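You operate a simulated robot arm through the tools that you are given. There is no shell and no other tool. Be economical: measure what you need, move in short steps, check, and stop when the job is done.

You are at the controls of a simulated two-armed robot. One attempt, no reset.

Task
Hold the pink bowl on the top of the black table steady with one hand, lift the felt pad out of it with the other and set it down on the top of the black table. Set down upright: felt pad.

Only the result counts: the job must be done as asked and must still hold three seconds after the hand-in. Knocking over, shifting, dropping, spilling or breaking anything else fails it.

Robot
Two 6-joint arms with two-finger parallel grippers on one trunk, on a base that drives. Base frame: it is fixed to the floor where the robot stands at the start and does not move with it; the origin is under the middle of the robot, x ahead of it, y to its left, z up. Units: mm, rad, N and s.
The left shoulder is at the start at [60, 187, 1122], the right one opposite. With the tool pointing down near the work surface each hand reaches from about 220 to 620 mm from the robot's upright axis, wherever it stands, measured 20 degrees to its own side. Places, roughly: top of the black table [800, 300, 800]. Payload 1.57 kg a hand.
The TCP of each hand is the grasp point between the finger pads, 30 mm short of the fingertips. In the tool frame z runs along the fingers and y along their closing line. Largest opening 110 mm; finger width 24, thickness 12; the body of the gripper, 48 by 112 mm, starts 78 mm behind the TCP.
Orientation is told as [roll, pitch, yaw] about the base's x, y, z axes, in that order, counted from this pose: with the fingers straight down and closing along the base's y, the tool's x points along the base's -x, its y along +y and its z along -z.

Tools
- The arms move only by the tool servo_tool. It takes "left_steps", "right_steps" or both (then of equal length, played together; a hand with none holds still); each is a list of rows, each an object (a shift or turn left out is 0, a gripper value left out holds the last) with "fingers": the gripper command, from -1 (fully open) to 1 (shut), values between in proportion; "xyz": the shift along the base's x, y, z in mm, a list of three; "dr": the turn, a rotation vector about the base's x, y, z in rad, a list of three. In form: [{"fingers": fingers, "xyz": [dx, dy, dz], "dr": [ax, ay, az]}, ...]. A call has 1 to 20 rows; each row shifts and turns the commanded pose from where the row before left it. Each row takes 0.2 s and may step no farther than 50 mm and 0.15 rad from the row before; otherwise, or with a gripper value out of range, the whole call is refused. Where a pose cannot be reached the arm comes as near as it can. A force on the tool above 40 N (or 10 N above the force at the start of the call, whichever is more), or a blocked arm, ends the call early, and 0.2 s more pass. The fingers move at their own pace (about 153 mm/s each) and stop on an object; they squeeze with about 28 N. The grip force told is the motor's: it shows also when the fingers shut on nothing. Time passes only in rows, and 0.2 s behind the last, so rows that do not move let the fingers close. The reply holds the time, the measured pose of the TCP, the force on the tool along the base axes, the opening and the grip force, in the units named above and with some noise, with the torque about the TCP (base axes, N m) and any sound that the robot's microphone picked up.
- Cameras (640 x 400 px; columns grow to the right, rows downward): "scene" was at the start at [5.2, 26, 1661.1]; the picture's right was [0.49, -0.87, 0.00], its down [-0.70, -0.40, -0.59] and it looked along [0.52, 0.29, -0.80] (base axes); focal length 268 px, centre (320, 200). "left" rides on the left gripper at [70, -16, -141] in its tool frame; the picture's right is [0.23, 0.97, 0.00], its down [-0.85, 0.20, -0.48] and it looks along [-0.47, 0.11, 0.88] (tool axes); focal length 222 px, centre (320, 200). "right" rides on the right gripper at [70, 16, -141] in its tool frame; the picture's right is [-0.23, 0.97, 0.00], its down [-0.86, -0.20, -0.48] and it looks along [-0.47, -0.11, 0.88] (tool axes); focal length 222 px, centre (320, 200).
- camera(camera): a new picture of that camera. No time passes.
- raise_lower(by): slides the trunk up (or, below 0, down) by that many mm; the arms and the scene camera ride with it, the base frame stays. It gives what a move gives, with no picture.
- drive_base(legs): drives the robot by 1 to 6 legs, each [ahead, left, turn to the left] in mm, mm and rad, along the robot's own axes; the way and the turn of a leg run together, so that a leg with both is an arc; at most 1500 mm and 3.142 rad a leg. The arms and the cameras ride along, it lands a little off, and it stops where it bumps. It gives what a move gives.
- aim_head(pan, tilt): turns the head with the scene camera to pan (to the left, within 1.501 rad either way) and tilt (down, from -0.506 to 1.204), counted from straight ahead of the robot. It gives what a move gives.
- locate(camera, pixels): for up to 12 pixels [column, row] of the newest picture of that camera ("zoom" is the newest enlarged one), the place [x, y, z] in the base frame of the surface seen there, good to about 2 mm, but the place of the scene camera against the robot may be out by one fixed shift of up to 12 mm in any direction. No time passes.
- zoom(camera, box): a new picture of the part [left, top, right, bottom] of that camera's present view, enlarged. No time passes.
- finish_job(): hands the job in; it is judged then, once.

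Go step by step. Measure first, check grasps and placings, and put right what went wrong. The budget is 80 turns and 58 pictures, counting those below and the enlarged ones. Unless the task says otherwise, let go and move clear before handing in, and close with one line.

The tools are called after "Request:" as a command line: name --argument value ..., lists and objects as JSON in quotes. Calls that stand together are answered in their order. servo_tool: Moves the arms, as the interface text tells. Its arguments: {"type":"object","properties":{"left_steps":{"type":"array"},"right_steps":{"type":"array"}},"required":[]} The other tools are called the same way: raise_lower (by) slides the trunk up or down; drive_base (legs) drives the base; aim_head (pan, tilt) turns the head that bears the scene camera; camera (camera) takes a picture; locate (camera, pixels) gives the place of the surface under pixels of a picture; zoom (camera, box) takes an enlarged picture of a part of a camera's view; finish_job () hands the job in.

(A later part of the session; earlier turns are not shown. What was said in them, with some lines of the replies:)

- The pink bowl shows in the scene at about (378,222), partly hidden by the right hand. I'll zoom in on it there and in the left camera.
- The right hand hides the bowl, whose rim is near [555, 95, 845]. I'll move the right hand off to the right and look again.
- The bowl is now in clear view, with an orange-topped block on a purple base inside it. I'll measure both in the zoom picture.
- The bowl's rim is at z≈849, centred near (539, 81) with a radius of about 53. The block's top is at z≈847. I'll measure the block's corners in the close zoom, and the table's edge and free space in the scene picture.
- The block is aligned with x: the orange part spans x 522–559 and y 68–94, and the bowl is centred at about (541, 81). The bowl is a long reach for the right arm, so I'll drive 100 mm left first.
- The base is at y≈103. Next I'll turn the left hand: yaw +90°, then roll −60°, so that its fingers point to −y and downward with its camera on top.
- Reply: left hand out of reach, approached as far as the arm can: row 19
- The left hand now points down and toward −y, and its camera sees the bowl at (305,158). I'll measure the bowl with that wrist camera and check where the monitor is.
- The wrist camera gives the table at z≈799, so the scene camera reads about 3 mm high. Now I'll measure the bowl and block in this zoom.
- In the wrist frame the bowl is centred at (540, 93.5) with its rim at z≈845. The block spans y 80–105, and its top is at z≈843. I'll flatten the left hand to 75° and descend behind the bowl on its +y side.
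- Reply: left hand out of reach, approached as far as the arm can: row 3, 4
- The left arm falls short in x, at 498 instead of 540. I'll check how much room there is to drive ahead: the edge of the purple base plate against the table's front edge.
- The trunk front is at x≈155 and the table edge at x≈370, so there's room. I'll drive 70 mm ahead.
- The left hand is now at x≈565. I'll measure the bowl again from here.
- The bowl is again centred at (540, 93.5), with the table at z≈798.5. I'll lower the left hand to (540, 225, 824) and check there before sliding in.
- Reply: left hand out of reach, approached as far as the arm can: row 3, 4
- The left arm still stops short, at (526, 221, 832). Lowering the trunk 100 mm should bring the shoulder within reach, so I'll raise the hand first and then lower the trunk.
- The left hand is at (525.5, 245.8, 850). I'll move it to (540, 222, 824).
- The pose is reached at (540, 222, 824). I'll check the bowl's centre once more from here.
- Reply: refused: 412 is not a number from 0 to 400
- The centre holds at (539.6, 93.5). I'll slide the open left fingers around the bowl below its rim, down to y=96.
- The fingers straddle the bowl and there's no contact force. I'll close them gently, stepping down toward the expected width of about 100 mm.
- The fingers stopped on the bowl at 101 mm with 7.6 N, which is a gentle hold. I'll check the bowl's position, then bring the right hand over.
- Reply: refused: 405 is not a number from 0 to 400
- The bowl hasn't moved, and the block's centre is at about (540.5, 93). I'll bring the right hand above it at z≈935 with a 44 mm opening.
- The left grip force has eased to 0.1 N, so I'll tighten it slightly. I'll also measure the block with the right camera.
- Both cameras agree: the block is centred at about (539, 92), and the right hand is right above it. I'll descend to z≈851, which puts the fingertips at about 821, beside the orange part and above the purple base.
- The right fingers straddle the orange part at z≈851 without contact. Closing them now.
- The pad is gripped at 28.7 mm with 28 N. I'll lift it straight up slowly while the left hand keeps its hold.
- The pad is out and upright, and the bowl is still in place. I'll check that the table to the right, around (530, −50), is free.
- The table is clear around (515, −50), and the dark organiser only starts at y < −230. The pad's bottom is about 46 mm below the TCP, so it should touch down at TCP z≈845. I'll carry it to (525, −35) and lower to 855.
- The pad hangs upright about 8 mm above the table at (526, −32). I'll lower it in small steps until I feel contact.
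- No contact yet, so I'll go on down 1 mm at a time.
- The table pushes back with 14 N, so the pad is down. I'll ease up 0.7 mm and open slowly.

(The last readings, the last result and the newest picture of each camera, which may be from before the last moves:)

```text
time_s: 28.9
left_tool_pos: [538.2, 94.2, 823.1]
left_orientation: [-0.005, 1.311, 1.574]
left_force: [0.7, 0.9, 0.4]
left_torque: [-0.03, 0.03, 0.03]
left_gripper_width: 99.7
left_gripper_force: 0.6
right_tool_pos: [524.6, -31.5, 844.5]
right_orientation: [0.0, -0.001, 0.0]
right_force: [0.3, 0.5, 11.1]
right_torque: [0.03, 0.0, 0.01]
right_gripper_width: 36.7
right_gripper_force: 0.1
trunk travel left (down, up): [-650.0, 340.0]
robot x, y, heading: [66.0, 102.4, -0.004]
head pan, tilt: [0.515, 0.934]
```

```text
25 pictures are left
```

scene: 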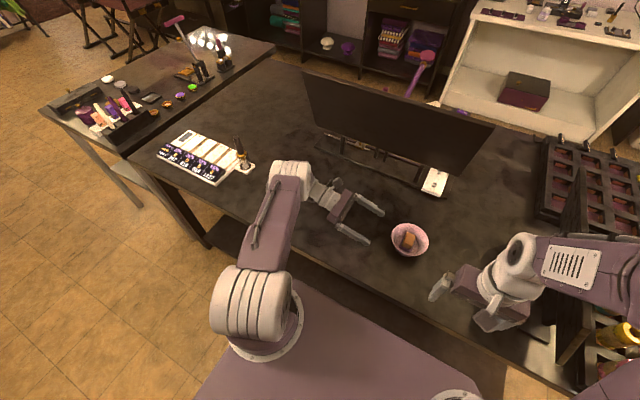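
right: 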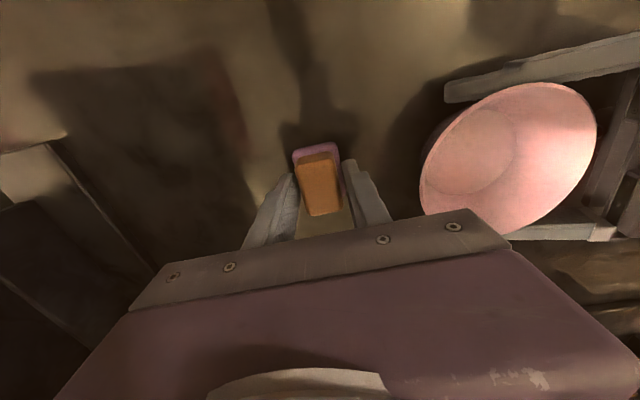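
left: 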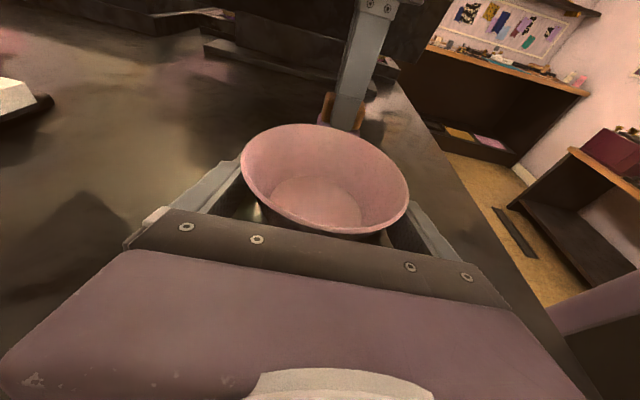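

The fingers have let go. The remaining 11 N is the fingertips resting on the purple base, so I'll lift straight up.

Request:
servo_tool --right_steps '[{"xyz": [0, 0, 2]}, {"xyz": [0, 0, 3]}, {"fingers": 0.2, "xyz": [0, 0, 10]}, {"xyz": [0, 0, 30]}, {"xyz": [0, 0, 40]}, {"xyz": [0, 0, 20]}, {}]'

Request:
camera --camera "right"

Request:
camera --camera "left"

```text
time_s: 30.5
left_tool_pos: [540.4, 93.6, 823.5]
left_orientation: [0.003, 1.311, 1.576]
left_force: [0.0, -0.4, -1.4]
left_torque: [-0.03, 0.0, 0.01]
left_gripper_width: 100.1
left_gripper_force: 0.8
right_tool_pos: [526.3, -33.9, 949.0]
right_orientation: [0.0, 0.0, 0.0]
right_force: [0.1, 0.2, -0.1]
right_torque: [0.02, 0.02, 0.0]
right_gripper_width: 44.3
right_gripper_force: 0.1
trunk travel left (down, up): [-650.0, 340.0]
robot x, y, heading: [70.9, 98.5, -0.002]
head pan, tilt: [0.515, 0.934]
```

```text
24 pictures are left
```

right: 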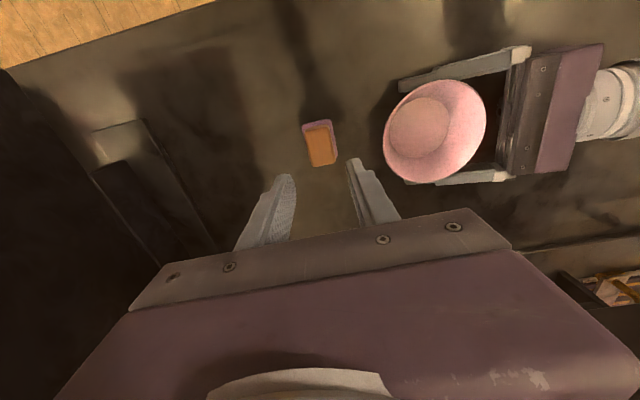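

```text
23 pictures are left
```

left: 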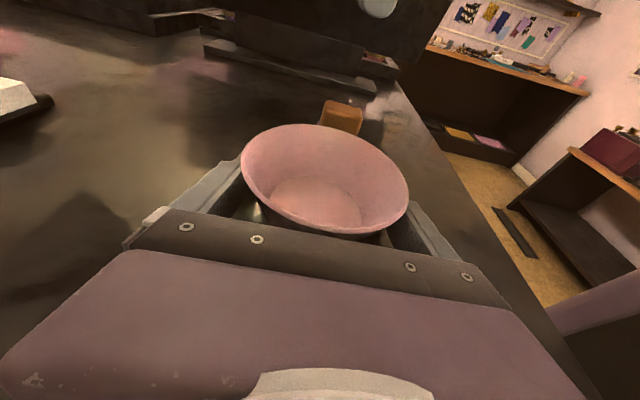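

The pad stands upright on the table at (320,143) in the right view, and the bowl is unmoved. I'll open the left hand and back it straight out along +y.

Request:
servo_tool --left_steps '[{"fingers": -0.86}, {"fingers": -0.93}, {"fingers": -1}, {}, {}]'

Request:
zoom --camera "left" --box '[200, 110, 440, 260]'

```text
time_s: 31.7
left_tool_pos: [540.1, 94.4, 822.4]
left_orientation: [0.001, 1.311, 1.579]
left_force: [0.3, 0.0, -0.1]
left_torque: [-0.03, 0.02, 0.0]
left_gripper_width: 109.7
left_gripper_force: 0.1
right_tool_pos: [526.1, -32.7, 948.4]
right_orientation: [0.001, 0.001, 0.0]
right_force: [0.3, 0.0, -0.6]
right_torque: [0.01, 0.01, 0.01]
right_gripper_width: 43.9
right_gripper_force: 0.0
trunk travel left (down, up): [-650.0, 340.0]
robot x, y, heading: [66.4, 100.2, -0.0]
head pan, tilt: [0.515, 0.934]
```

```text
2.67 times, centred on (320, 185) of left
```

zoom: 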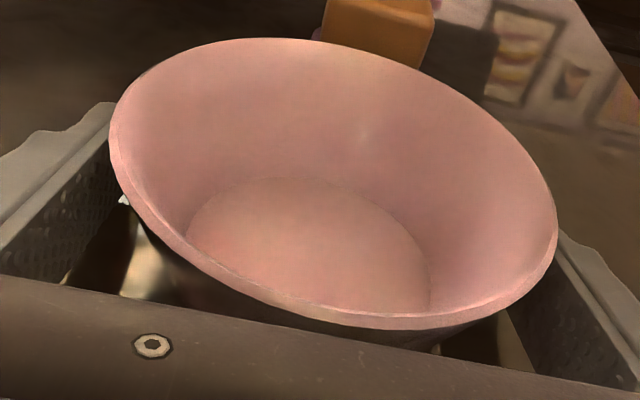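

Both fingers are free of the bowl with an even gap on each side. I'll back out along +y.

Request:
servo_tool --left_steps '[{"xyz": [0, 18, 0]}, {"xyz": [0, 18, 0]}, {"xyz": [0, 20, 0]}, {"xyz": [0, 20, 0]}, {"xyz": [0, 25, 0]}, {"xyz": [0, 25, 0]}, {"xyz": [0, 10, 20]}, {"xyz": [0, 0, 30]}, {}]'

Request:
camera --camera "left"

Request:
camera --camera "right"

```text
time_s: 33.7
left_tool_pos: [543.3, 232.0, 874.1]
left_orientation: [0.002, 1.311, 1.582]
left_force: [-0.6, -0.7, -0.4]
left_torque: [0.0, -0.02, 0.02]
left_gripper_width: 110.1
left_gripper_force: 0.2
right_tool_pos: [526.7, -33.6, 947.9]
right_orientation: [0.001, 0.0, 0.0]
right_force: [0.1, -0.3, 0.4]
right_torque: [-0.01, 0.04, 0.01]
right_gripper_width: 44.1
right_gripper_force: 0.0
trunk travel left (down, up): [-650.0, 340.0]
robot x, y, heading: [72.5, 102.9, 0.002]
head pan, tilt: [0.515, 0.934]
```

```text
21 pictures are left
```

left: 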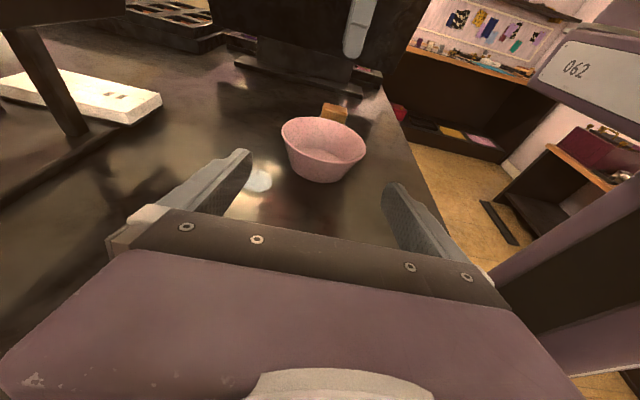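

```text
20 pictures are left
```

right: 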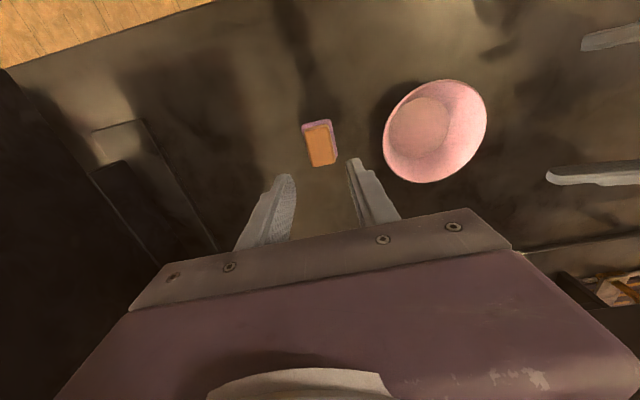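

The bowl stands where it was, the pad stands upright on the table, and both hands are clear. Handing in.

Request:
finish_job

```text
The job is handed in.
```

I lifted the felt pad out while the left hand held the pink bowl steady, then set the pad upright on the black table. Both hands were clear at hand-in.
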